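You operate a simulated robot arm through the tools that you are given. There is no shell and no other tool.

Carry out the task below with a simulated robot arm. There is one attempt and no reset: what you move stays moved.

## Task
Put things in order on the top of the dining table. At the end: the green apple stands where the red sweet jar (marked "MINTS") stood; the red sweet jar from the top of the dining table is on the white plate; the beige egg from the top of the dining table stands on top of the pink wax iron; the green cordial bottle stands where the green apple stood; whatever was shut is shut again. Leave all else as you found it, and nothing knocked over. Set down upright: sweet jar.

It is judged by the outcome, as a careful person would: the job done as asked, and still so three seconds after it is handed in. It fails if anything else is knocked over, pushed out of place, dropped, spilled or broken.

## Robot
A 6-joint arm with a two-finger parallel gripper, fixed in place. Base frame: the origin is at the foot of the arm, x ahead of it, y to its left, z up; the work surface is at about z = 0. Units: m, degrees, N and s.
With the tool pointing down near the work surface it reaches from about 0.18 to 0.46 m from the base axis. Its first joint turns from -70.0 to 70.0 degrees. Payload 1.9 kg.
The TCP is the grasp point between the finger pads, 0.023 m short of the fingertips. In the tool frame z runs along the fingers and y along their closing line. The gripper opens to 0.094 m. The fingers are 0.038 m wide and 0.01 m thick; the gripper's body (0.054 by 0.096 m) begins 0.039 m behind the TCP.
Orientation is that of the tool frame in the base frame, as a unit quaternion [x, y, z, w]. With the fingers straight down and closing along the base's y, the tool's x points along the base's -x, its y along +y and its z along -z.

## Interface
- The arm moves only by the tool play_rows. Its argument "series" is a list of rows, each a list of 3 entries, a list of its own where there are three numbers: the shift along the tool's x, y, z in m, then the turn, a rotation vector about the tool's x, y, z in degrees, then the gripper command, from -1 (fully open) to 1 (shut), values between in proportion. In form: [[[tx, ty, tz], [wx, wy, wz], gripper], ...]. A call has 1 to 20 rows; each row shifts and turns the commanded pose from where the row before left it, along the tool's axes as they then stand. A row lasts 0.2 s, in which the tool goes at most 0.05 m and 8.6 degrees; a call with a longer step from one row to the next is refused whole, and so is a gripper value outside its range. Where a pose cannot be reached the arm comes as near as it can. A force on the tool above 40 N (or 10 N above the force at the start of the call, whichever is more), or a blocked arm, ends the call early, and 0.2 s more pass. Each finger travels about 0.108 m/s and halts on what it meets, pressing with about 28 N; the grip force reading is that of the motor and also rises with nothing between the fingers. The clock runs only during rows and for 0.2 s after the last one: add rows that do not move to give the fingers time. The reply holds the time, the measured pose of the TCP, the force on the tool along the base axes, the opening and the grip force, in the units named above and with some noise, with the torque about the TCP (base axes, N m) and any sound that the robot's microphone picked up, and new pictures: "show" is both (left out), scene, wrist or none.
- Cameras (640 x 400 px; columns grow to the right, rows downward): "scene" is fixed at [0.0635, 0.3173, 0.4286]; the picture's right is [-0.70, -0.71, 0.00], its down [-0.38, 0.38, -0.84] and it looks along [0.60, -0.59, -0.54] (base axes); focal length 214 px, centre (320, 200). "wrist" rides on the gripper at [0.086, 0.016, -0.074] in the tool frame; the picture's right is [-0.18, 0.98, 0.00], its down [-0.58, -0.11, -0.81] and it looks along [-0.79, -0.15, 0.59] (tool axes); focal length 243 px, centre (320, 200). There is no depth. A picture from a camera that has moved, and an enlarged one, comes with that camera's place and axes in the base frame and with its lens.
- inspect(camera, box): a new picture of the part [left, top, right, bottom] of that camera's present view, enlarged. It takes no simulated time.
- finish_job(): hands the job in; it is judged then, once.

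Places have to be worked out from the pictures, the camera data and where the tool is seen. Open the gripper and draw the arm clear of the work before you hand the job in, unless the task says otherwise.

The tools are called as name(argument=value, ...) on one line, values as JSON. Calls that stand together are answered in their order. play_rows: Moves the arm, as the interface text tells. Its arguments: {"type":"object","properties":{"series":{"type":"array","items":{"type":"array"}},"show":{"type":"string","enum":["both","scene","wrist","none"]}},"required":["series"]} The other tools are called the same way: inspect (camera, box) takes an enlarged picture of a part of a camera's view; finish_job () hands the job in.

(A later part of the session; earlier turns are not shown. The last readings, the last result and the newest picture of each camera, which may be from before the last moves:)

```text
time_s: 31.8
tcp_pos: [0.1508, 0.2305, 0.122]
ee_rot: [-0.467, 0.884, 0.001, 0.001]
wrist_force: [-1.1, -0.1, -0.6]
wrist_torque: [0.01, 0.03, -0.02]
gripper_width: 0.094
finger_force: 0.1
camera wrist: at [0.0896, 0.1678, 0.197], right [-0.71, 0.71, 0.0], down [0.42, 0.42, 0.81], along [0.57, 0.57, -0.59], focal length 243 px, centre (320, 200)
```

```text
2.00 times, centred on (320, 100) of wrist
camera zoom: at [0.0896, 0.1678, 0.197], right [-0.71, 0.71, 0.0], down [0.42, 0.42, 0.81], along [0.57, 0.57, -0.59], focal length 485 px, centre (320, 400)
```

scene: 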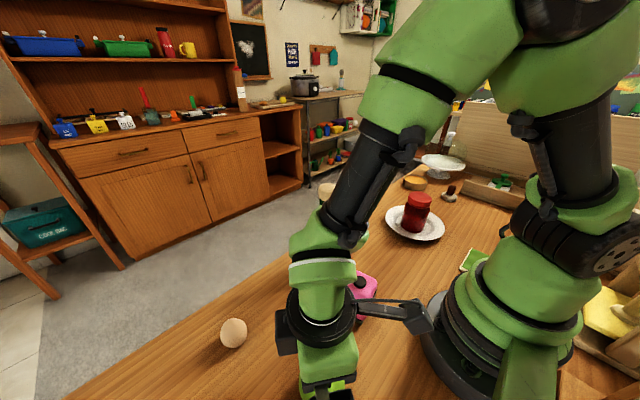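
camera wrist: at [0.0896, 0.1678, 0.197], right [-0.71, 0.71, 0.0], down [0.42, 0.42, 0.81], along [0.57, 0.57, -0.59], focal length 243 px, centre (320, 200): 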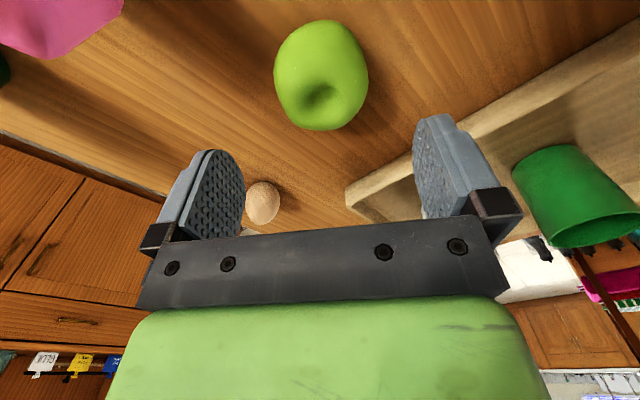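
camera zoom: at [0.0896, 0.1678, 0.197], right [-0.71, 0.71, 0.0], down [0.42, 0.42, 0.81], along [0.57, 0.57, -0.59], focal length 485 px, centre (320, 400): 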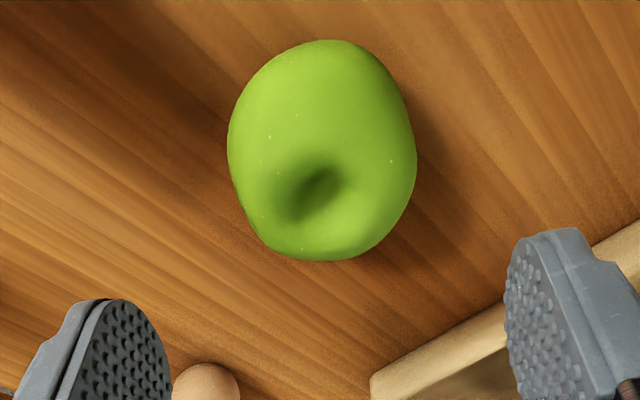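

The apple is about 63 mm across and centred near (0.149, 0.228). I'll lower to grasp height, z about 0.033, and then close.

play_rows(series=[[[0.003, 0, 0.03], [0, 0, 0], -1], [[0, 0, 0.03], [0, 0, 0], -1], [[0, 0, 0.025], [0, 0, 0], -1], [[0, 0, 0.003], [0, 0, 0], -1], [[0, 0, 0], [0, 0, 0], -1]])

```text
time_s: 33.0
tcp_pos: [0.1492, 0.2268, 0.0334]
ee_rot: [-0.468, 0.884, 0.0, 0.0]
wrist_force: [-0.7, -0.5, 0.6]
wrist_torque: [-0.01, -0.01, -0.02]
gripper_width: 0.0941
finger_force: 0.1
camera wrist: at [0.0881, 0.1649, 0.1079], right [-0.71, 0.71, 0.0], down [0.42, 0.42, 0.81], along [0.57, 0.57, -0.59], focal length 243 px, centre (320, 200)
```

scene: 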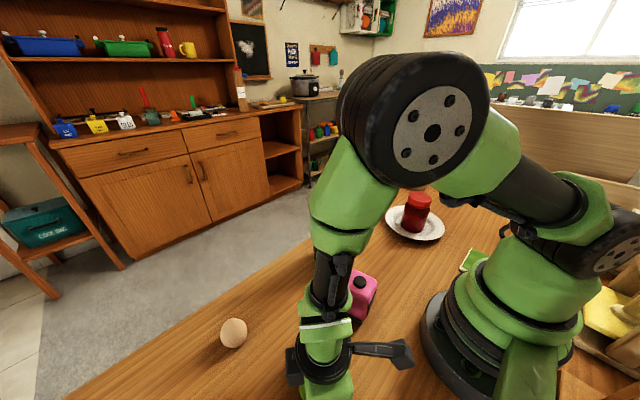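
wrist: 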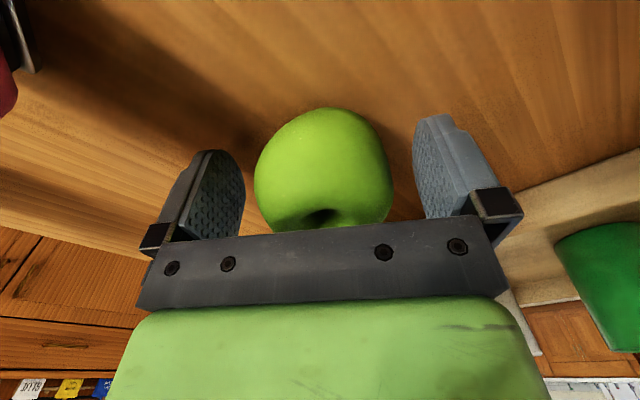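

The apple sits between the pads. I'll nudge 2 mm toward the base and close.

play_rows(series=[[[0.002, 0, 0], [0, 0, 0], -1], [[0, 0, 0], [0, 0, 0], 0], [[0, 0, 0], [0, 0, 0], 1], [[0, 0, 0], [0, 0, 0], 1], [[0, 0, 0], [0, 0, 0], 1]])

```text
time_s: 34.2
tcp_pos: [0.1492, 0.2254, 0.0339]
ee_rot: [-0.468, 0.884, 0.001, 0.001]
wrist_force: [1.4, 0.0, 1.7]
wrist_torque: [-0.03, -0.04, 0.02]
gripper_width: 0.0612
finger_force: 27.8
camera wrist: at [0.087, 0.1633, 0.1082], right [-0.71, 0.71, 0.0], down [0.42, 0.42, 0.81], along [0.57, 0.57, -0.59], focal length 243 px, centre (320, 200)
```

scene: 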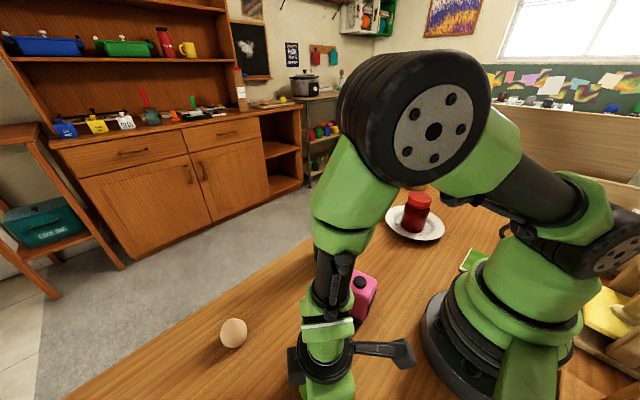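
wrist: 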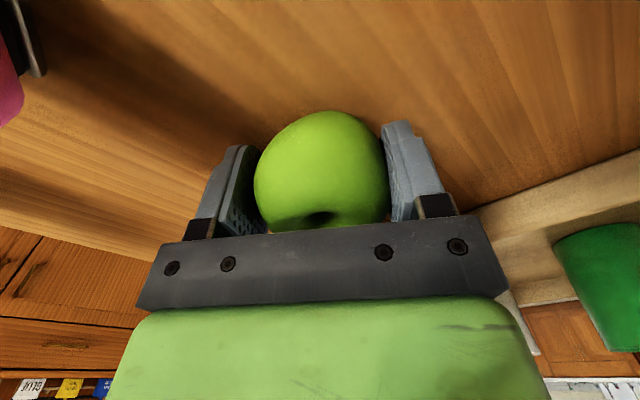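

The apple is gripped at 61 mm. I'll lift it, turn the wrist so the camera stays clear of the iron, and carry it to the jar's old spot at (0.311, 0.1715).

play_rows(series=[[[0, 0, -0.02], [0, 0, 0], 1], [[0, 0, -0.04], [0, 0, 0], 1], [[0, 0, -0.04], [0, 0, 0], 1], [[0, 0, -0.04], [0, 0, 0], 1], [[0, 0, 0], [0, 0, 8], 1], [[0, 0, 0], [0, 0, 8], 1], [[0, 0, 0], [0, 0, 8], 1], [[0, 0, 0], [0, 0, 8], 1], [[0, 0, 0], [0, 0, 8], 1], [[0, 0, 0], [0, 0, 8], 1], [[0, 0, 0], [0, 0, 8], 1], [[-0.0324, -0.0108, 0], [0, 0, 0], 1], [[-0.0324, -0.0108, 0], [0, 0, 0], 1], [[-0.0324, -0.0108, 0], [0, 0, 0], 1], [[-0.0324, -0.0108, 0], [0, 0, 0], 1], [[-0.0324, -0.0108, 0], [0, 0, 0], 1], [[0, 0, 0], [0, 0, 0], 1]])

```text
time_s: 37.8
tcp_pos: [0.3094, 0.1703, 0.1741]
ee_rot: [0.002, 1.0, 0.001, 0.0]
wrist_force: [0.0, 0.8, -1.0]
wrist_torque: [-0.01, 0.0, 0.01]
gripper_width: 0.0612
finger_force: 28.0
camera wrist: at [0.2245, 0.1864, 0.2482], right [0.19, 0.98, 0.0], down [0.58, -0.11, 0.81], along [0.79, -0.15, -0.59], focal length 243 px, centre (320, 200)
```

scene: 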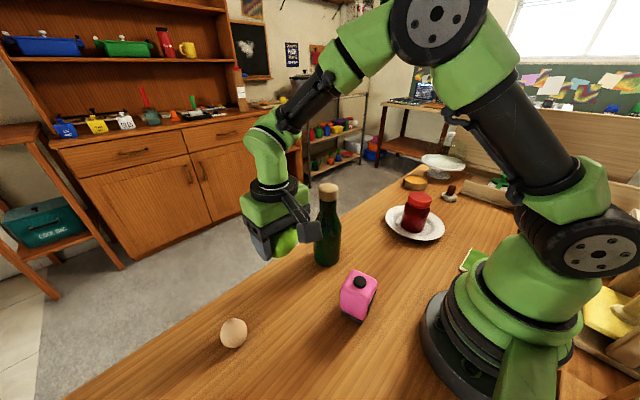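
wrist: 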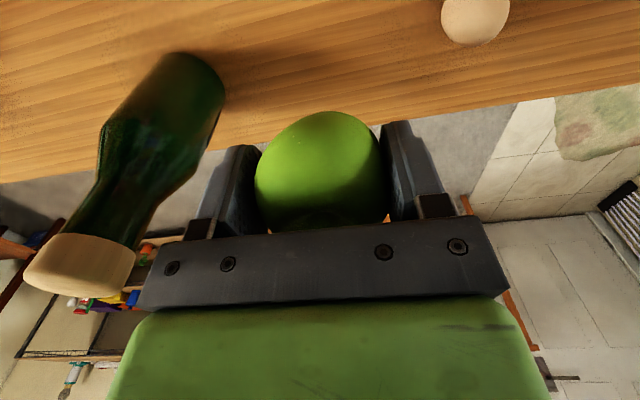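

The apple hangs over the spot. I'll lower it to just above the table, then ease it down.

play_rows(series=[[[-0.0016, 0.0012, 0.03], [0, 0, 0], 1], [[0, 0, 0.035], [0, 0, 0], 1], [[0, 0, 0.035], [0, 0, 0], 1], [[0, 0, 0.025], [0, 0, 0], 1], [[0, 0, 0.01], [0, 0, 0], 1], [[0, 0, 0], [0, 0, 0], 1]])

play_rows(series=[[[0, 0, 0.002], [0, 0, 0], 1], [[0, 0, 0], [0, 0, 0], 1]], show="none")

```text
time_s: 39.2
tcp_pos: [0.3098, 0.1717, 0.0391]
ee_rot: [0.002, 1.0, 0.002, -0.001]
wrist_force: [-0.1, -0.5, -1.8]
wrist_torque: [-0.01, 0.0, 0.05]
gripper_width: 0.061
finger_force: 27.6
camera wrist: at [0.2254, 0.1883, 0.1133], right [0.19, 0.98, 0.0], down [0.58, -0.11, 0.81], along [0.79, -0.15, -0.59], focal length 243 px, centre (320, 200)
```

scene: 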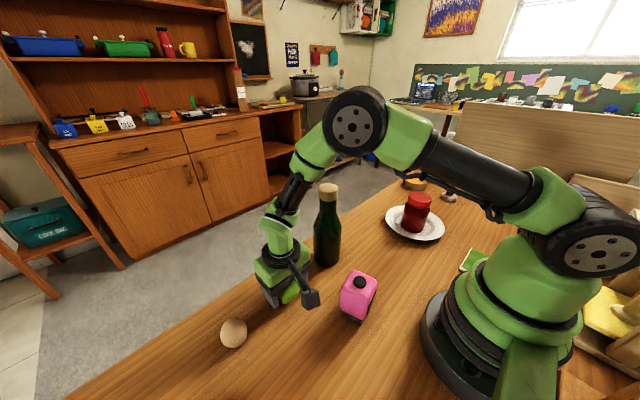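
wrist: 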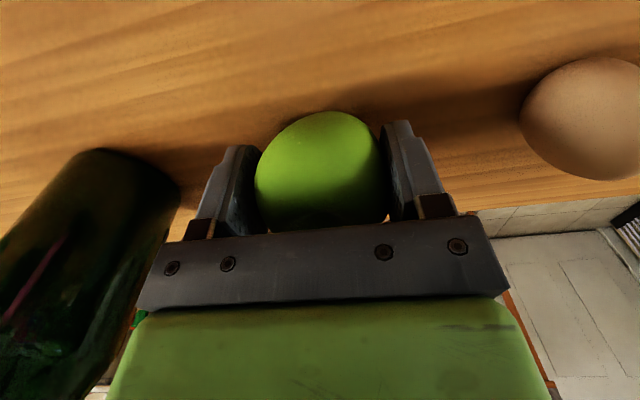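

```text
time_s: 39.8
tcp_pos: [0.3109, 0.1721, 0.0362]
ee_rot: [0.002, 1.0, 0.001, 0.0]
wrist_force: [0.1, 0.5, -1.9]
wrist_torque: [0.02, 0.06, 0.02]
gripper_width: 0.061
finger_force: 27.4
```

The apple is nearly down and hasn't touched yet. I'll go down another 1.5 mm at a time.

play_rows(series=[[[0, 0, 0.0015], [0, 0, 0], 1], [[0, 0, 0], [0, 0, 0], 1]], show="none")

play_rows(series=[[[0, 0, 0.0015], [0, 0, 0], 1], [[0, 0, 0], [0, 0, 0], 1]], show="none")

```text
time_s: 40.4
tcp_pos: [0.3116, 0.1709, 0.0356]
ee_rot: [0.002, 1.0, 0.001, -0.001]
wrist_force: [0.3, 0.1, -0.3]
wrist_torque: [0.0, 0.0, -0.01]
gripper_width: 0.0609
finger_force: 27.6
```

```text
time_s: 41.0
tcp_pos: [0.3106, 0.1721, 0.0336]
ee_rot: [0.003, 1.0, 0.002, 0.0]
wrist_force: [-4.4, -2.5, 12.7]
wrist_torque: [-0.23, 0.09, -0.1]
gripper_width: 0.061
finger_force: 27.8
```

There's contact at about 13 N. I'll ease off a little and open slowly.

play_rows(series=[[[0, 0, -0.0008], [0, 0, 0], 1], [[0, 0, 0], [0, 0, 0], 1], [[0, 0, 0], [0, 0, 0], -0.25], [[0, 0, 0], [0, 0, 0], -0.4], [[0, 0, 0], [0, 0, 0], -0.6], [[0, 0, 0], [0, 0, 0], -1], [[0, 0, 0], [0, 0, 0], -1]])

```text
time_s: 42.6
tcp_pos: [0.3112, 0.173, 0.0336]
ee_rot: [0.002, 1.0, 0.001, 0.0]
wrist_force: [0.6, -0.4, -0.2]
wrist_torque: [0.01, 0.02, 0.02]
gripper_width: 0.094
finger_force: 0.1
camera wrist: at [0.2253, 0.1888, 0.1091], right [0.19, 0.98, 0.0], down [0.58, -0.11, 0.81], along [0.79, -0.15, -0.59], focal length 243 px, centre (320, 200)
```

scene: 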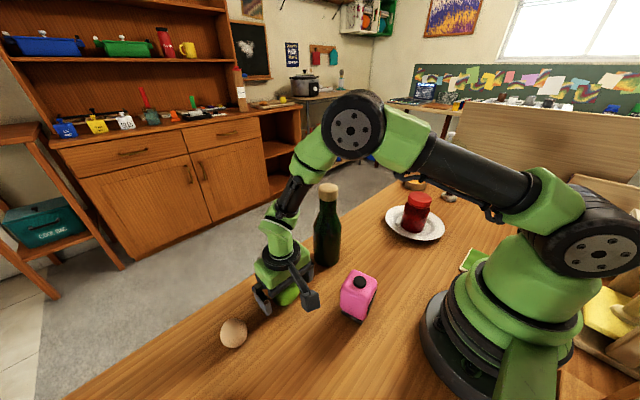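
wrist: 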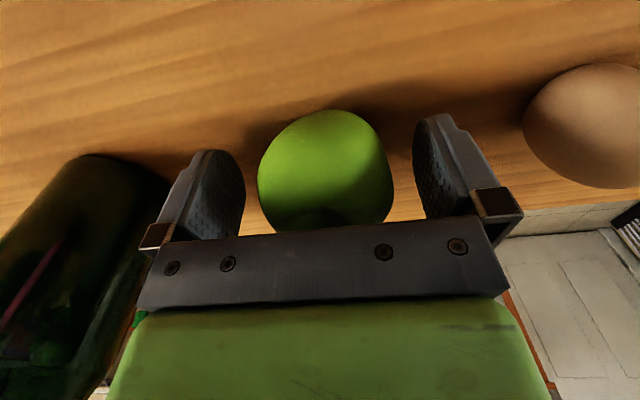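

The apple stands in the jar's old place. I'll rise straight up and move over the bottle's cork.

play_rows(series=[[[0, 0, -0.02], [0, 0, 0], -1], [[0, 0, -0.04], [0, 0, 0], -1], [[0, 0, -0.04], [0, 0, 0], -1], [[0, 0, -0.04], [0, 0, 0], -1], [[0, 0, -0.04], [0, 0, 0], -1], [[0, 0, -0.04], [0, 0, 0], -1], [[0, 0, -0.02], [0, 0, 0], -1], [[0, 0, 0], [0, 0, 0], -1]])

inspect(camera="scene", box=[220, 170, 400, 360])

```text
time_s: 44.4
tcp_pos: [0.3099, 0.1707, 0.2744]
ee_rot: [0.002, 1.0, 0.002, 0.0]
wrist_force: [0.4, -0.3, 0.6]
wrist_torque: [0.04, 0.03, 0.02]
gripper_width: 0.0943
finger_force: 0.1
camera wrist: at [0.2243, 0.1879, 0.3491], right [0.19, 0.98, 0.0], down [0.58, -0.11, 0.81], along [0.79, -0.15, -0.59], focal length 243 px, centre (320, 200)
```

scene: 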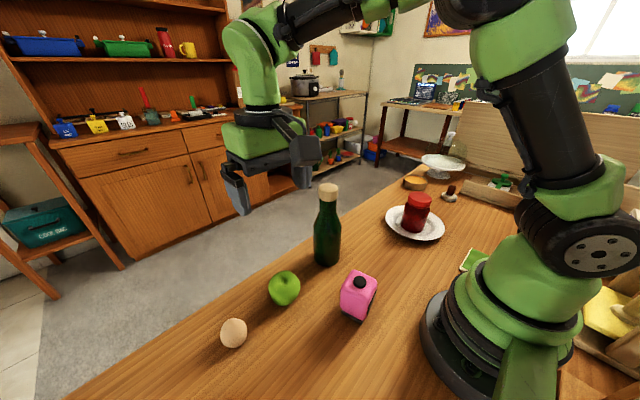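
wrist: 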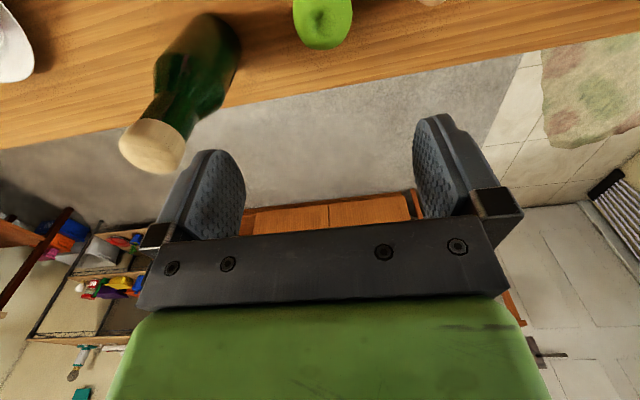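

```text
2.11 times, centred on (310, 265) of scene
camera zoom: at [0.0635, 0.3173, 0.4286], right [-0.7, -0.71, 0.0], down [-0.38, 0.38, -0.84], along [0.6, -0.59, -0.54], focal length 452 px, centre (341, 63)
```

zoom: 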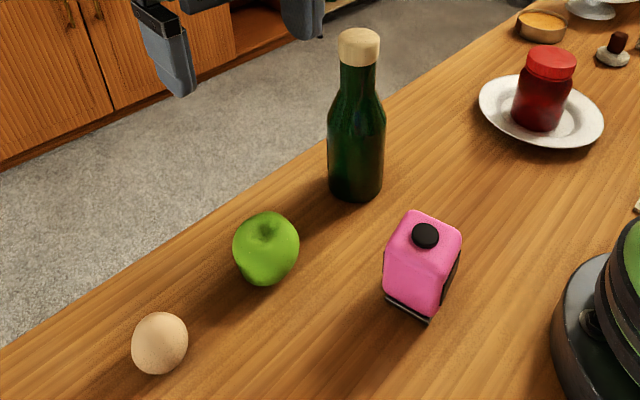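

The apple stands where the jar was, and everything else is undisturbed. I'll move over the bottle.

play_rows(series=[[[-0.005, -0.0349, 0], [0, 0, 0], -1], [[-0.005, -0.0349, 0], [0, 0, 0], -1], [[-0.005, -0.0349, 0], [0, 0, 0], -1], [[-0.005, -0.0349, 0], [0, 0, 0], -1], [[0, 0, 0], [0, 0, 0], -1]])

inspect(camera="wrist", box=[200, 0, 440, 200])

```text
time_s: 45.6
tcp_pos: [0.3305, 0.0287, 0.2733]
ee_rot: [0.003, 1.0, 0.002, -0.001]
wrist_force: [-0.3, 0.1, 0.6]
wrist_torque: [0.01, -0.02, 0.01]
gripper_width: 0.0938
finger_force: 0.1
camera wrist: at [0.2445, 0.0451, 0.3489], right [0.19, 0.98, 0.0], down [0.58, -0.11, 0.81], along [0.79, -0.15, -0.59], focal length 243 px, centre (320, 200)
```

scene: 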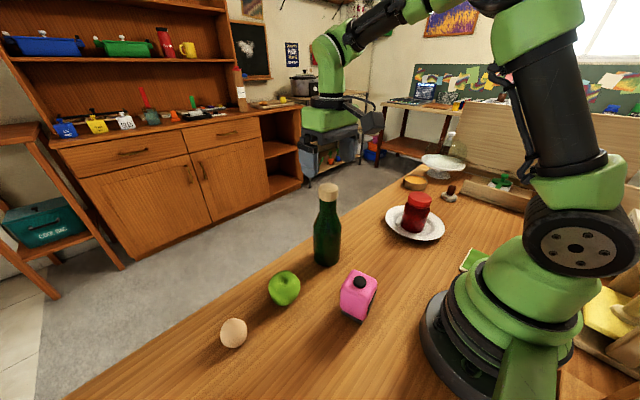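
wrist: 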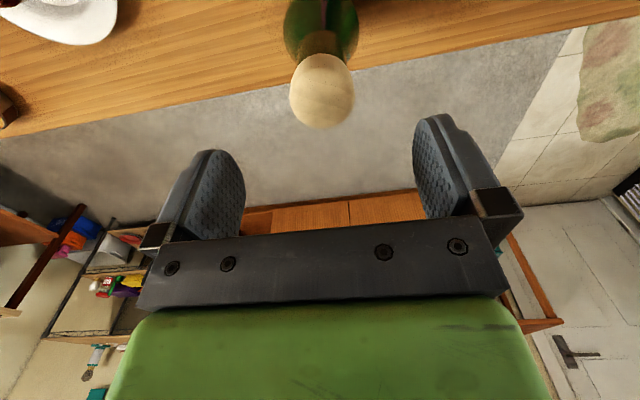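

```text
2.00 times, centred on (320, 100) of wrist
camera zoom: at [0.2445, 0.0451, 0.3489], right [0.19, 0.98, 0.0], down [0.58, -0.11, 0.81], along [0.79, -0.15, -0.59], focal length 485 px, centre (320, 400)
```

zoom: 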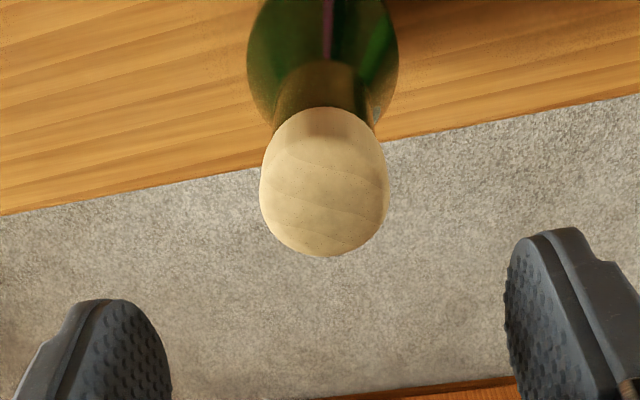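

The cork's centre is at about (0.329, 0.031), 2 mm from the tool axis. I'll lower around it to z about 0.18, keeping the palm clear of the top.

play_rows(series=[[[0.0018, 0.002, 0.03], [0, 0, 0], -1], [[0, 0, 0.03], [0, 0, 0], -1], [[0, 0, 0.02], [0, 0, 0], -1], [[0, 0, 0.012], [0, 0, 0], -1], [[0, 0, 0], [0, 0, 0], -1]])

inspect(camera="scene", box=[270, 130, 390, 280])

```text
time_s: 46.8
tcp_pos: [0.3269, 0.0321, 0.1814]
ee_rot: [0.003, 1.0, 0.001, 0.0]
wrist_force: [0.1, -0.3, -0.1]
wrist_torque: [0.07, -0.02, -0.02]
gripper_width: 0.0939
finger_force: 0.0
camera wrist: at [0.2424, 0.0493, 0.2565], right [0.19, 0.98, 0.0], down [0.58, -0.11, 0.81], along [0.79, -0.15, -0.59], focal length 243 px, centre (320, 200)
```

scene: 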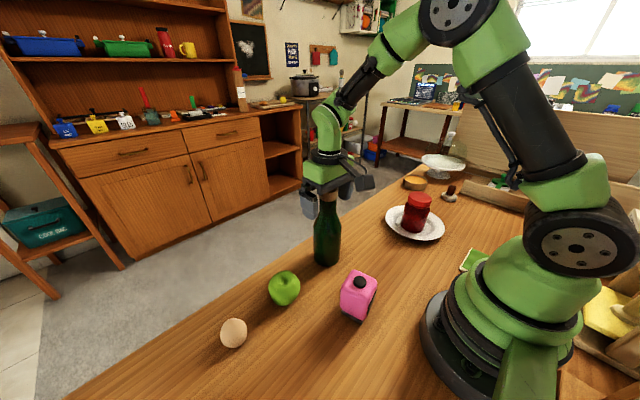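
wrist: 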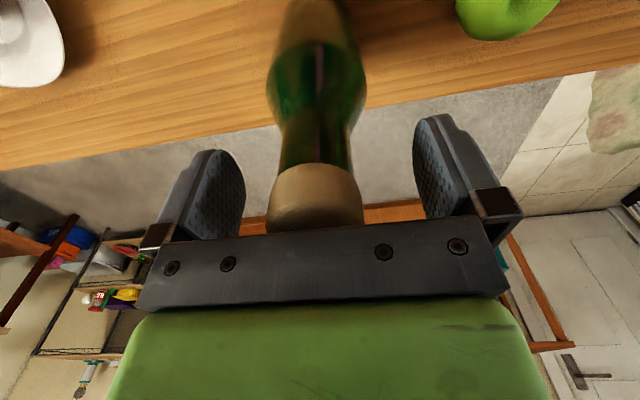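

```text
2.67 times, centred on (330, 205) of scene
camera zoom: at [0.0635, 0.3173, 0.4286], right [-0.7, -0.71, 0.0], down [-0.38, 0.38, -0.84], along [0.6, -0.59, -0.54], focal length 572 px, centre (293, 187)
```

zoom: 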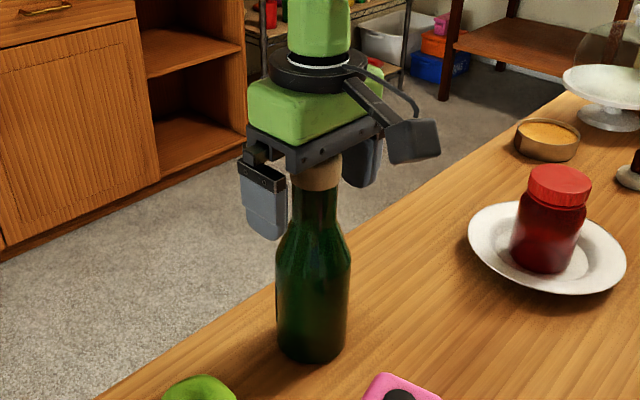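

The cork is between the pads. I'll centre by 2 mm and close.

play_rows(series=[[[-0.002, -0.0015, 0], [0, 0, 0], -1], [[0, 0, 0], [0, 0, 0], -0.3], [[0, 0, 0], [0, 0, 0], 0.0], [[0, 0, 0], [0, 0, 0], 0.3], [[0, 0, 0], [0, 0, 0], 1], [[0, 0, 0], [0, 0, 0], 1], [[0, 0, 0], [0, 0, 0], 1]])

```text
time_s: 48.4
tcp_pos: [0.3302, 0.0309, 0.1813]
ee_rot: [0.002, 1.0, 0.002, 0.001]
wrist_force: [0.4, 0.0, -0.3]
wrist_torque: [-0.01, -0.02, -0.01]
gripper_width: 0.04
finger_force: 28.3
heard: snap
camera wrist: at [0.2449, 0.0481, 0.2563], right [0.19, 0.98, 0.0], down [0.58, -0.11, 0.81], along [0.79, -0.15, -0.59], focal length 243 px, centre (320, 200)
```

scene: 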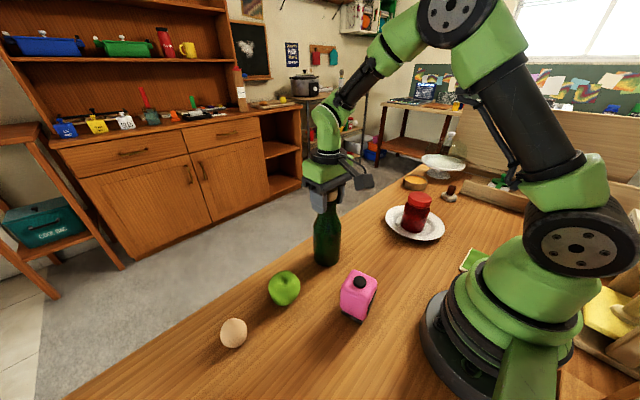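
wrist: 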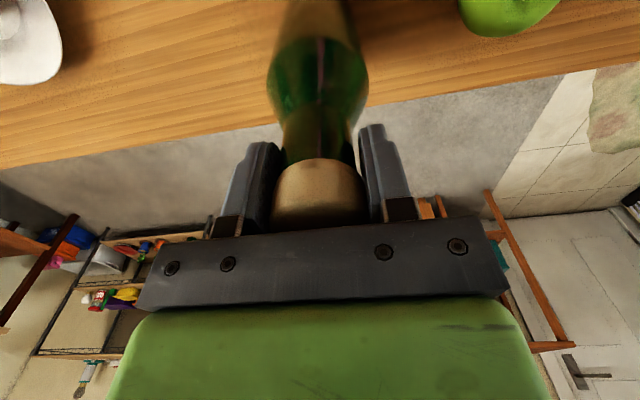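

The microphone picked up a "snap" as the fingers closed on the cork. Before lifting I'll look closely at the cork and bottle.

inspect(camera="wrist", box=[220, 0, 420, 240])

inspect(camera="scene", box=[290, 160, 370, 270])

```text
1.67 times, centred on (320, 120) of wrist
camera zoom: at [0.2449, 0.0481, 0.2563], right [0.19, 0.98, 0.0], down [0.58, -0.11, 0.81], along [0.79, -0.15, -0.59], focal length 404 px, centre (320, 333)
```

zoom: 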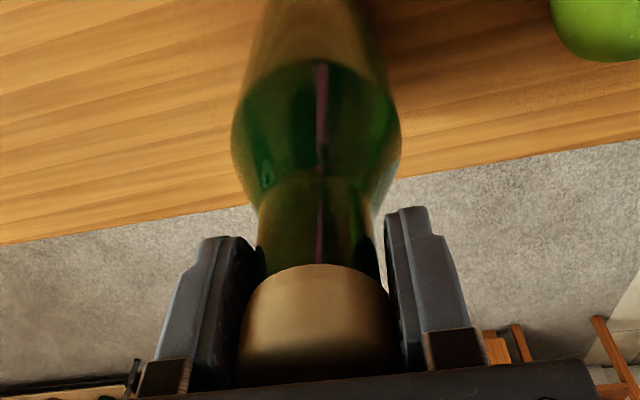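

```text
3.64 times, centred on (330, 215) of scene
camera zoom: at [0.0635, 0.3173, 0.4286], right [-0.7, -0.71, 0.0], down [-0.38, 0.38, -0.84], along [0.6, -0.59, -0.54], focal length 780 px, centre (284, 146)
```

zoom: 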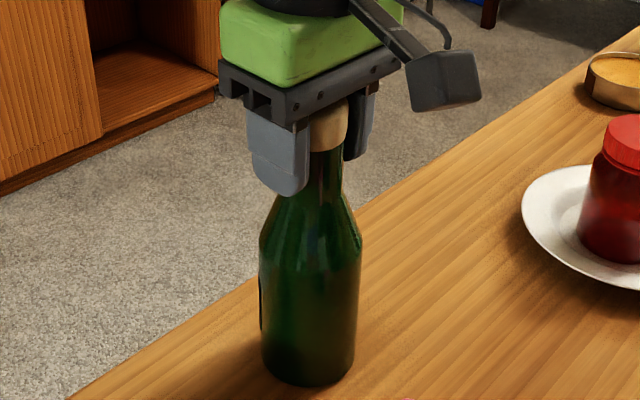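

The cork looks seated, but the snap may mean it can come loose from the bottle. I'll do a small 3 mm lift and read the force, to see whether the bottle comes with it.

play_rows(series=[[[0, 0, -0.003], [0, 0, 0], 1], [[0, 0, 0], [0, 0, 0], 1]])

inspect(camera="scene", box=[290, 160, 370, 270])

inspect(camera="wrist", box=[220, 0, 420, 240])

```text
time_s: 49.0
tcp_pos: [0.3306, 0.0316, 0.1845]
ee_rot: [0.003, 1.0, 0.001, 0.0]
wrist_force: [0.0, -0.1, 0.1]
wrist_torque: [-0.03, 0.0, 0.0]
gripper_width: 0.0404
finger_force: 28.1
camera wrist: at [0.2449, 0.0482, 0.2594], right [0.19, 0.98, 0.0], down [0.58, -0.11, 0.81], along [0.79, -0.15, -0.59], focal length 243 px, centre (320, 200)
```

scene: 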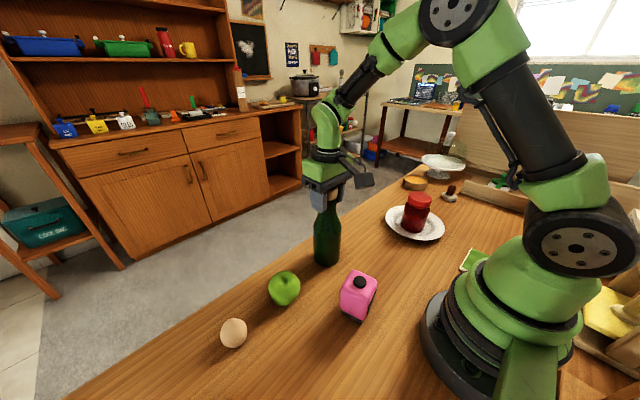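
wrist: 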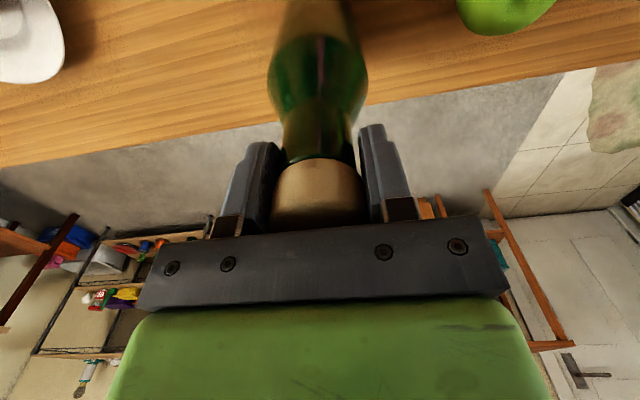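

```text
3.64 times, centred on (330, 215) of scene
camera zoom: at [0.0635, 0.3173, 0.4286], right [-0.7, -0.71, 0.0], down [-0.38, 0.38, -0.84], along [0.6, -0.59, -0.54], focal length 780 px, centre (284, 146)
```

zoom: 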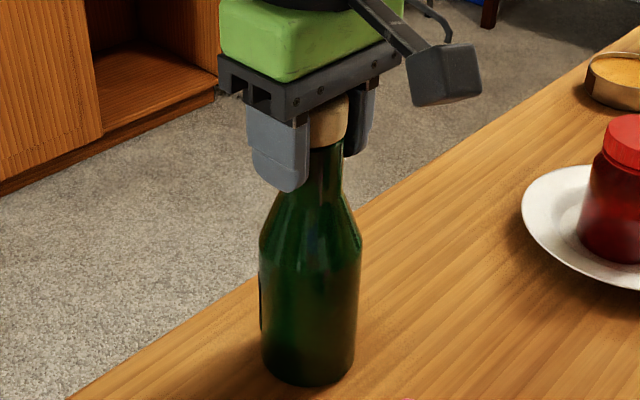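

```text
1.67 times, centred on (320, 120) of wrist
camera zoom: at [0.2449, 0.0482, 0.2594], right [0.19, 0.98, 0.0], down [0.58, -0.11, 0.81], along [0.79, -0.15, -0.59], focal length 404 px, centre (320, 333)
```

zoom: 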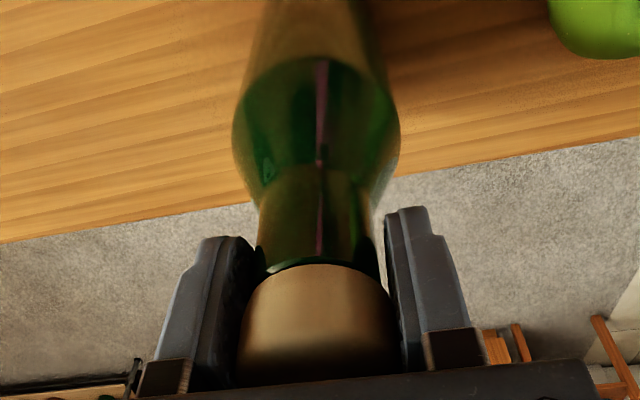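

The force is near zero and a dark gap has opened under the cork. So the cork is a snap-on cap that popped loose, and the bottle stays on the table. I'll lower it straight back and press lightly to shut it.

play_rows(series=[[[0, 0, 0.0015], [0, 0, 0], 1], [[0, 0, 0.0015], [0, 0, 0], 1], [[0, 0, 0], [0, 0, 0], 1]])

inspect(camera="wrist", box=[220, 0, 420, 240])

```text
time_s: 49.8
tcp_pos: [0.33, 0.0322, 0.1813]
ee_rot: [0.003, 1.0, 0.002, 0.001]
wrist_force: [-0.7, 0.5, -0.2]
wrist_torque: [0.01, 0.01, -0.02]
gripper_width: 0.0401
finger_force: 28.5
camera wrist: at [0.2449, 0.0485, 0.2561], right [0.19, 0.98, 0.0], down [0.58, -0.11, 0.81], along [0.79, -0.15, -0.59], focal length 243 px, centre (320, 200)
```

scene: 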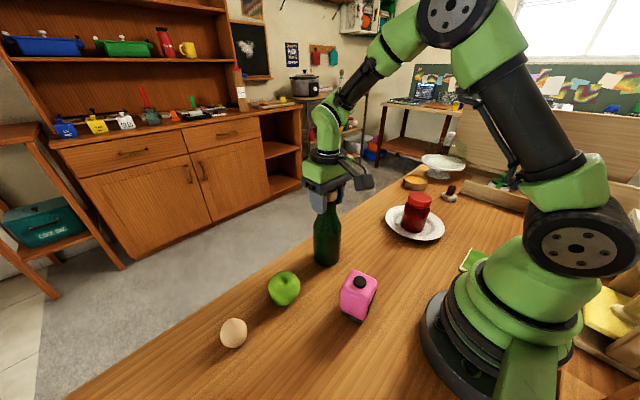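
wrist: 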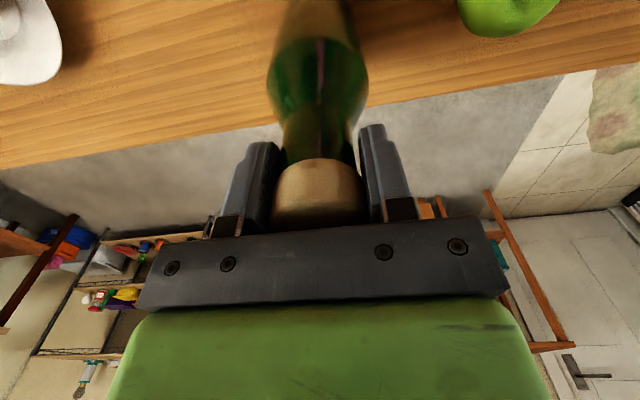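

```text
1.67 times, centred on (320, 120) of wrist
camera zoom: at [0.2449, 0.0485, 0.2561], right [0.19, 0.98, 0.0], down [0.58, -0.11, 0.81], along [0.79, -0.15, -0.59], focal length 404 px, centre (320, 333)
```

zoom: 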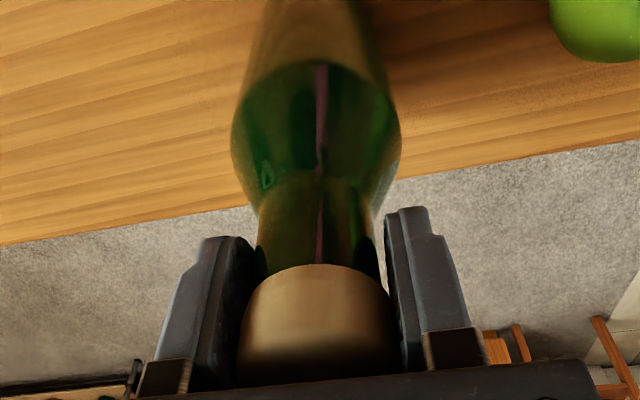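

The cap is back at its seat height. I'll press down in 1 mm steps and listen for it to latch.

play_rows(series=[[[0, 0, 0.001], [0, 0, 0], 1], [[0, 0, 0], [0, 0, 0], 1]], show="none")

play_rows(series=[[[0, 0, 0.001], [0, 0, 0], 1], [[0, 0, 0], [0, 0, 0], 1]], show="none")

```text
time_s: 50.4
tcp_pos: [0.3311, 0.0316, 0.1802]
ee_rot: [0.003, 1.0, 0.001, 0.0]
wrist_force: [-1.4, -3.0, 9.7]
wrist_torque: [-0.18, 0.08, -0.01]
gripper_width: 0.0401
finger_force: 27.9
```

```text
time_s: 51.0
tcp_pos: [0.3317, 0.0326, 0.1808]
ee_rot: [0.002, 1.0, 0.001, 0.001]
wrist_force: [-3.7, -5.1, 27.1]
wrist_torque: [-0.12, 0.04, -0.11]
gripper_width: 0.0403
finger_force: 27.9
```

It's pressing at 27 N with no sound. I'll relieve the force and do a tiny lift check to see whether the cap has latched again.

play_rows(series=[[[0, 0, -0.002], [0, 0, 0], 1], [[0, 0, 0], [0, 0, 0], 1]], show="none")

play_rows(series=[[[0, 0, -0.002], [0, 0, 0], 1], [[0, 0, 0], [0, 0, 0], 1]], show="wrist")

inspect(camera="wrist", box=[220, 0, 420, 240])

```text
time_s: 51.6
tcp_pos: [0.3305, 0.0334, 0.1814]
ee_rot: [0.001, 1.0, 0.0, -0.001]
wrist_force: [-0.3, -0.9, 0.2]
wrist_torque: [0.04, 0.0, -0.02]
gripper_width: 0.0403
finger_force: 28.0
```

```text
time_s: 52.2
tcp_pos: [0.3312, 0.0325, 0.1838]
ee_rot: [0.003, 1.0, 0.001, 0.0]
wrist_force: [0.2, -0.3, -0.3]
wrist_torque: [-0.06, 0.03, -0.02]
gripper_width: 0.0403
finger_force: 28.1
camera wrist: at [0.2456, 0.049, 0.2587], right [0.19, 0.98, 0.0], down [0.58, -0.11, 0.81], along [0.79, -0.15, -0.59], focal length 243 px, centre (320, 200)
```

wrist: 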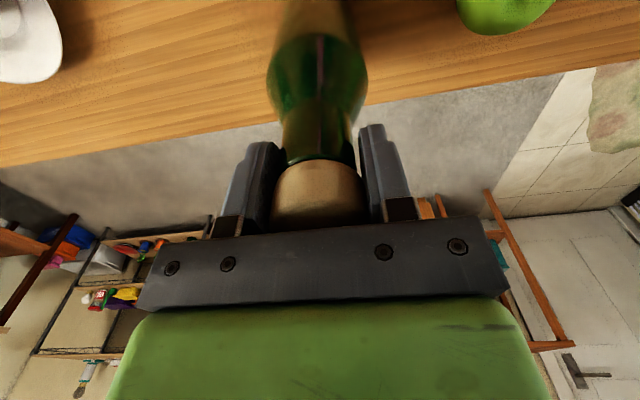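

```text
1.67 times, centred on (320, 120) of wrist
camera zoom: at [0.2456, 0.049, 0.2587], right [0.19, 0.98, 0.0], down [0.58, -0.11, 0.81], along [0.79, -0.15, -0.59], focal length 404 px, centre (320, 333)
```

zoom: 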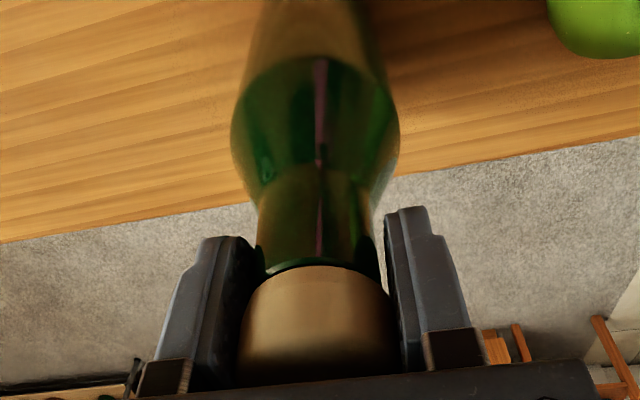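

It isn't latched: the cap lifts freely again. I'll seat it, press lightly, and let go so it can settle centred on the neck.

play_rows(series=[[[0, 0, 0.002], [0, 0, 0], 1], [[0, 0, 0.0005], [0, 0, 0], 1], [[0, 0, 0], [0, 0, 0], 1]], show="none")

play_rows(series=[[[0, 0, 0], [0, 0, 0], 0.1], [[0, 0, 0], [0, 0, 0], 0.0], [[0, 0, 0], [0, 0, 0], -0.2], [[0, 0, 0], [0, 0, 0], -0.6], [[0, 0, 0], [0, 0, 0], -1], [[0, 0, 0], [0, 0, 0], -1]])

inspect(camera="wrist", box=[220, 0, 420, 240])

```text
time_s: 53.0
tcp_pos: [0.3301, 0.0319, 0.1819]
ee_rot: [0.003, 1.0, 0.002, 0.0]
wrist_force: [0.5, -0.8, -0.2]
wrist_torque: [0.03, 0.0, 0.0]
gripper_width: 0.04
finger_force: 27.3
```

```text
time_s: 54.4
tcp_pos: [0.3315, 0.0333, 0.1793]
ee_rot: [0.002, 1.0, 0.001, 0.0]
wrist_force: [-0.1, 0.4, 0.7]
wrist_torque: [0.03, -0.02, 0.0]
gripper_width: 0.094
finger_force: 0.1
camera wrist: at [0.2452, 0.049, 0.2557], right [0.19, 0.98, 0.0], down [0.58, -0.11, 0.81], along [0.79, -0.15, -0.59], focal length 243 px, centre (320, 200)
```

scene: 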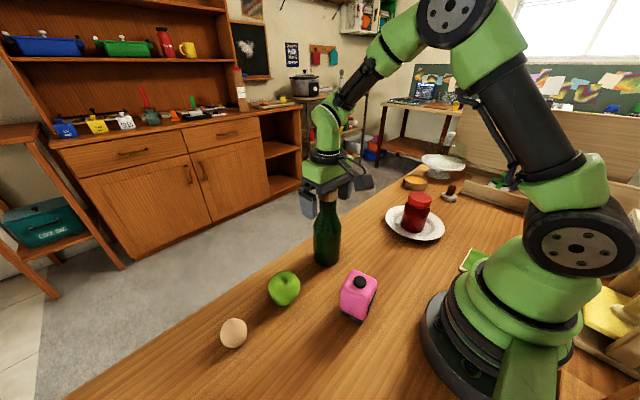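
wrist: 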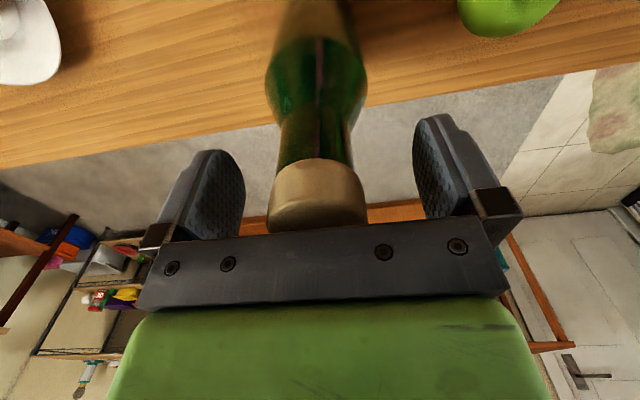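

```text
1.67 times, centred on (320, 120) of wrist
camera zoom: at [0.2452, 0.049, 0.2557], right [0.19, 0.98, 0.0], down [0.58, -0.11, 0.81], along [0.79, -0.15, -0.59], focal length 404 px, centre (320, 333)
```

zoom: 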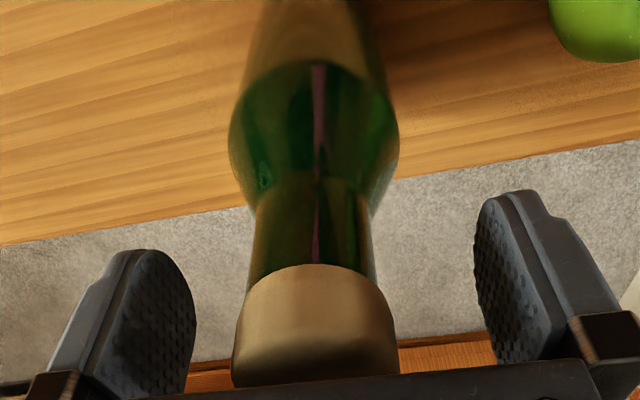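

The cap sits back on the neck. With the fingers open around it, I'll press it down with the flat palm in small steps, watching the force and listening for a click.

play_rows(series=[[[0, 0, 0.003], [0, 0, 0], -1], [[0, 0, 0], [0, 0, 0], -1]], show="none")

play_rows(series=[[[0, 0, 0.0015], [0, 0, 0], -1], [[0, 0, 0], [0, 0, 0], -1]], show="none")

```text
time_s: 55.0
tcp_pos: [0.3308, 0.0318, 0.1773]
ee_rot: [0.002, 1.0, 0.002, -0.001]
wrist_force: [-0.6, 0.0, 0.1]
wrist_torque: [0.03, -0.01, 0.04]
gripper_width: 0.0943
finger_force: 0.0
```

```text
time_s: 55.6
tcp_pos: [0.3318, 0.0329, 0.1767]
ee_rot: [0.002, 1.0, 0.002, -0.001]
wrist_force: [-0.3, -0.1, 0.8]
wrist_torque: [0.01, -0.03, 0.01]
gripper_width: 0.0941
finger_force: 0.0
```

The palm hasn't touched the cap yet. I'll keep lowering 1.5 mm at a time.

play_rows(series=[[[0, 0, 0.0015], [0, 0, 0], -1], [[0, 0, 0], [0, 0, 0], -1]], show="none")

play_rows(series=[[[0, 0, 0.0015], [0, 0, 0], -1], [[0, 0, 0], [0, 0, 0], -1]], show="none")

```text
time_s: 56.2
tcp_pos: [0.3311, 0.032, 0.176]
ee_rot: [0.002, 1.0, 0.002, 0.0]
wrist_force: [-0.3, 0.0, -0.2]
wrist_torque: [-0.01, -0.02, 0.01]
gripper_width: 0.094
finger_force: 0.0
```

```text
time_s: 56.8
tcp_pos: [0.3307, 0.031, 0.1741]
ee_rot: [0.002, 1.0, 0.002, -0.002]
wrist_force: [-0.1, -1.1, 0.4]
wrist_torque: [-0.03, 0.0, 0.0]
gripper_width: 0.094
finger_force: 0.1
```

play_rows(series=[[[0, 0, 0.001], [0, 0, 0], -1], [[0, 0, 0], [0, 0, 0], -1]], show="none")

play_rows(series=[[[0, 0, 0.001], [0, 0, 0], -1], [[0, 0, 0], [0, 0, 0], -1]], show="none")

```text
time_s: 57.4
tcp_pos: [0.3303, 0.0317, 0.1732]
ee_rot: [0.002, 1.0, 0.001, 0.0]
wrist_force: [1.1, 0.1, -0.4]
wrist_torque: [0.0, 0.01, 0.01]
gripper_width: 0.0941
finger_force: 0.2
```

```text
time_s: 58.0
tcp_pos: [0.3314, 0.0317, 0.1717]
ee_rot: [0.003, 1.0, 0.002, 0.0]
wrist_force: [0.0, -0.5, -0.7]
wrist_torque: [-0.01, -0.02, 0.04]
gripper_width: 0.0938
finger_force: 0.1
```

There's still no contact at z = 0.172, so the cap's top is below about 0.211. I'll keep going in 1 mm steps.

play_rows(series=[[[0, 0, 0.001], [0, 0, 0], -1], [[0, 0, 0], [0, 0, 0], -1]], show="none")

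play_rows(series=[[[0, 0, 0.001], [0, 0, 0], -1], [[0, 0, 0], [0, 0, 0], -1]], show="none")

play_rows(series=[[[0, 0, 0.001], [0, 0, 0], -1], [[0, 0, 0], [0, 0, 0], -1]], show="wrist")

```text
time_s: 58.6
tcp_pos: [0.3311, 0.0325, 0.1704]
ee_rot: [0.002, 1.0, 0.001, 0.0]
wrist_force: [-0.3, -0.1, 0.4]
wrist_torque: [0.02, 0.0, 0.0]
gripper_width: 0.0939
finger_force: 0.1
```

```text
time_s: 59.2
tcp_pos: [0.331, 0.0317, 0.1713]
ee_rot: [0.003, 1.0, 0.001, 0.0]
wrist_force: [0.7, 0.2, -0.1]
wrist_torque: [0.04, 0.0, 0.03]
gripper_width: 0.0941
finger_force: 0.0
```

```text
time_s: 59.8
tcp_pos: [0.3321, 0.0331, 0.1689]
ee_rot: [0.003, 1.0, 0.002, 0.001]
wrist_force: [-1.0, 1.0, 8.3]
wrist_torque: [-0.03, -0.02, -0.01]
gripper_width: 0.0942
finger_force: 0.3
camera wrist: at [0.2455, 0.0491, 0.244], right [0.19, 0.98, 0.0], down [0.58, -0.11, 0.81], along [0.79, -0.15, -0.59], focal length 243 px, centre (320, 200)
```

wrist: 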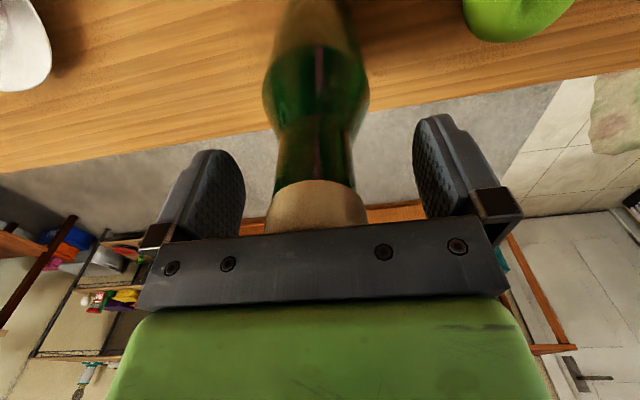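

The palm is in contact with the cap at 8 N, so its top is at about z = 0.208. I'll press a bit harder and listen.

play_rows(series=[[[0, 0, 0.0008], [0, 0, 0], -1], [[0, 0, 0], [0, 0, 0], -1]], show="none")

play_rows(series=[[[0, 0, 0.0005], [0, 0, 0], -1], [[0, 0, 0], [0, 0, 0], -1]], show="none")

```text
time_s: 60.4
tcp_pos: [0.3311, 0.0329, 0.1681]
ee_rot: [0.003, 1.0, 0.003, 0.001]
wrist_force: [-0.5, -0.1, 17.5]
wrist_torque: [-0.05, -0.02, 0.0]
gripper_width: 0.094
finger_force: 0.1
```

```text
time_s: 61.0
tcp_pos: [0.3322, 0.0318, 0.1683]
ee_rot: [0.001, 1.0, 0.001, 0.001]
wrist_force: [-1.9, -0.6, 24.9]
wrist_torque: [-0.08, -0.01, 0.01]
gripper_width: 0.0943
finger_force: 0.1
```

It's at 25 N with no click so far. I'll make one slightly firmer press, staying under 40 N.

play_rows(series=[[[0, 0, 0.0006], [0, 0, 0], -1], [[0, 0, 0], [0, 0, 0], -1], [[0, 0, 0], [0, 0, 0], -1]], show="none")

```text
time_s: 61.8
tcp_pos: [0.3306, 0.0315, 0.1665]
ee_rot: [0.002, 1.0, 0.002, 0.0]
wrist_force: [0.6, -0.1, 36.4]
wrist_torque: [-0.14, 0.04, -0.05]
gripper_width: 0.0939
finger_force: 0.1
```

36 N pressed with no sound and nothing gave. I'll lift away and inspect how the cap sits from above.

play_rows(series=[[[0, 0, -0.01], [0, 0, 0], -1], [[0, 0, -0.03], [0, 0, 0], -1], [[0, 0, -0.03], [0, 0, 0], -1], [[0, 0, -0.03], [0, 0, 0], -1], [[0, 0, -0.02], [0, 0, 0], -1], [[0, 0, 0], [0, 0, 0], -1]])

inspect(camera="wrist", box=[240, 0, 400, 130])

inspect(camera="scene", box=[290, 170, 370, 270])

```text
time_s: 63.2
tcp_pos: [0.331, 0.0318, 0.2886]
ee_rot: [0.003, 1.0, 0.002, 0.0]
wrist_force: [-0.2, -0.5, 0.2]
wrist_torque: [-0.02, 0.01, -0.02]
gripper_width: 0.0939
finger_force: 0.0
heard: snap
camera wrist: at [0.2459, 0.048, 0.3625], right [0.19, 0.98, 0.0], down [0.58, -0.11, 0.81], along [0.79, -0.15, -0.59], focal length 243 px, centre (320, 200)
```

scene: 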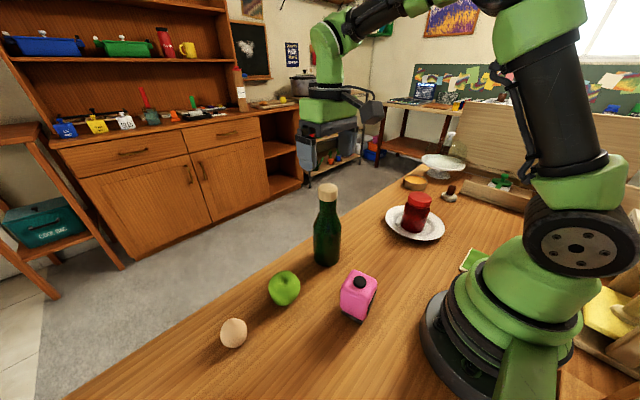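
wrist: 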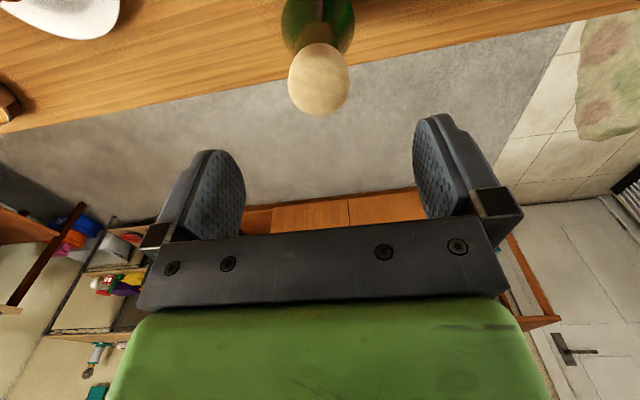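

```text
3.08 times, centred on (320, 65) of wrist
camera zoom: at [0.2459, 0.048, 0.3625], right [0.19, 0.98, 0.0], down [0.58, -0.11, 0.81], along [0.79, -0.15, -0.59], focal length 746 px, centre (320, 615)
```

zoom: 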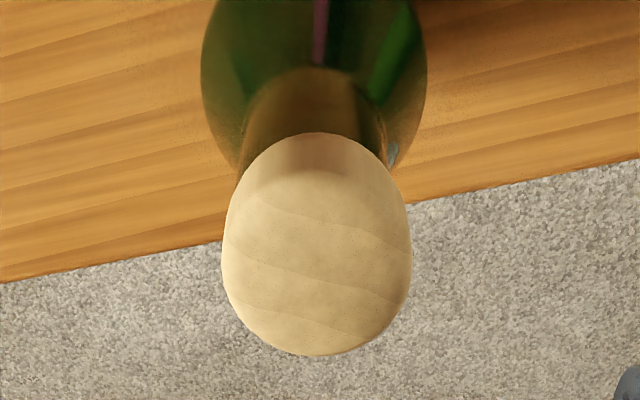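

```text
4.00 times, centred on (330, 220) of scene
camera zoom: at [0.0635, 0.3173, 0.4286], right [-0.7, -0.71, 0.0], down [-0.38, 0.38, -0.84], along [0.6, -0.59, -0.54], focal length 858 px, centre (280, 120)
```

zoom: 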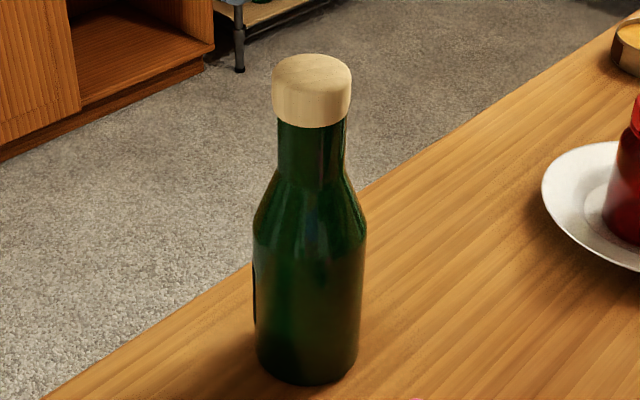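

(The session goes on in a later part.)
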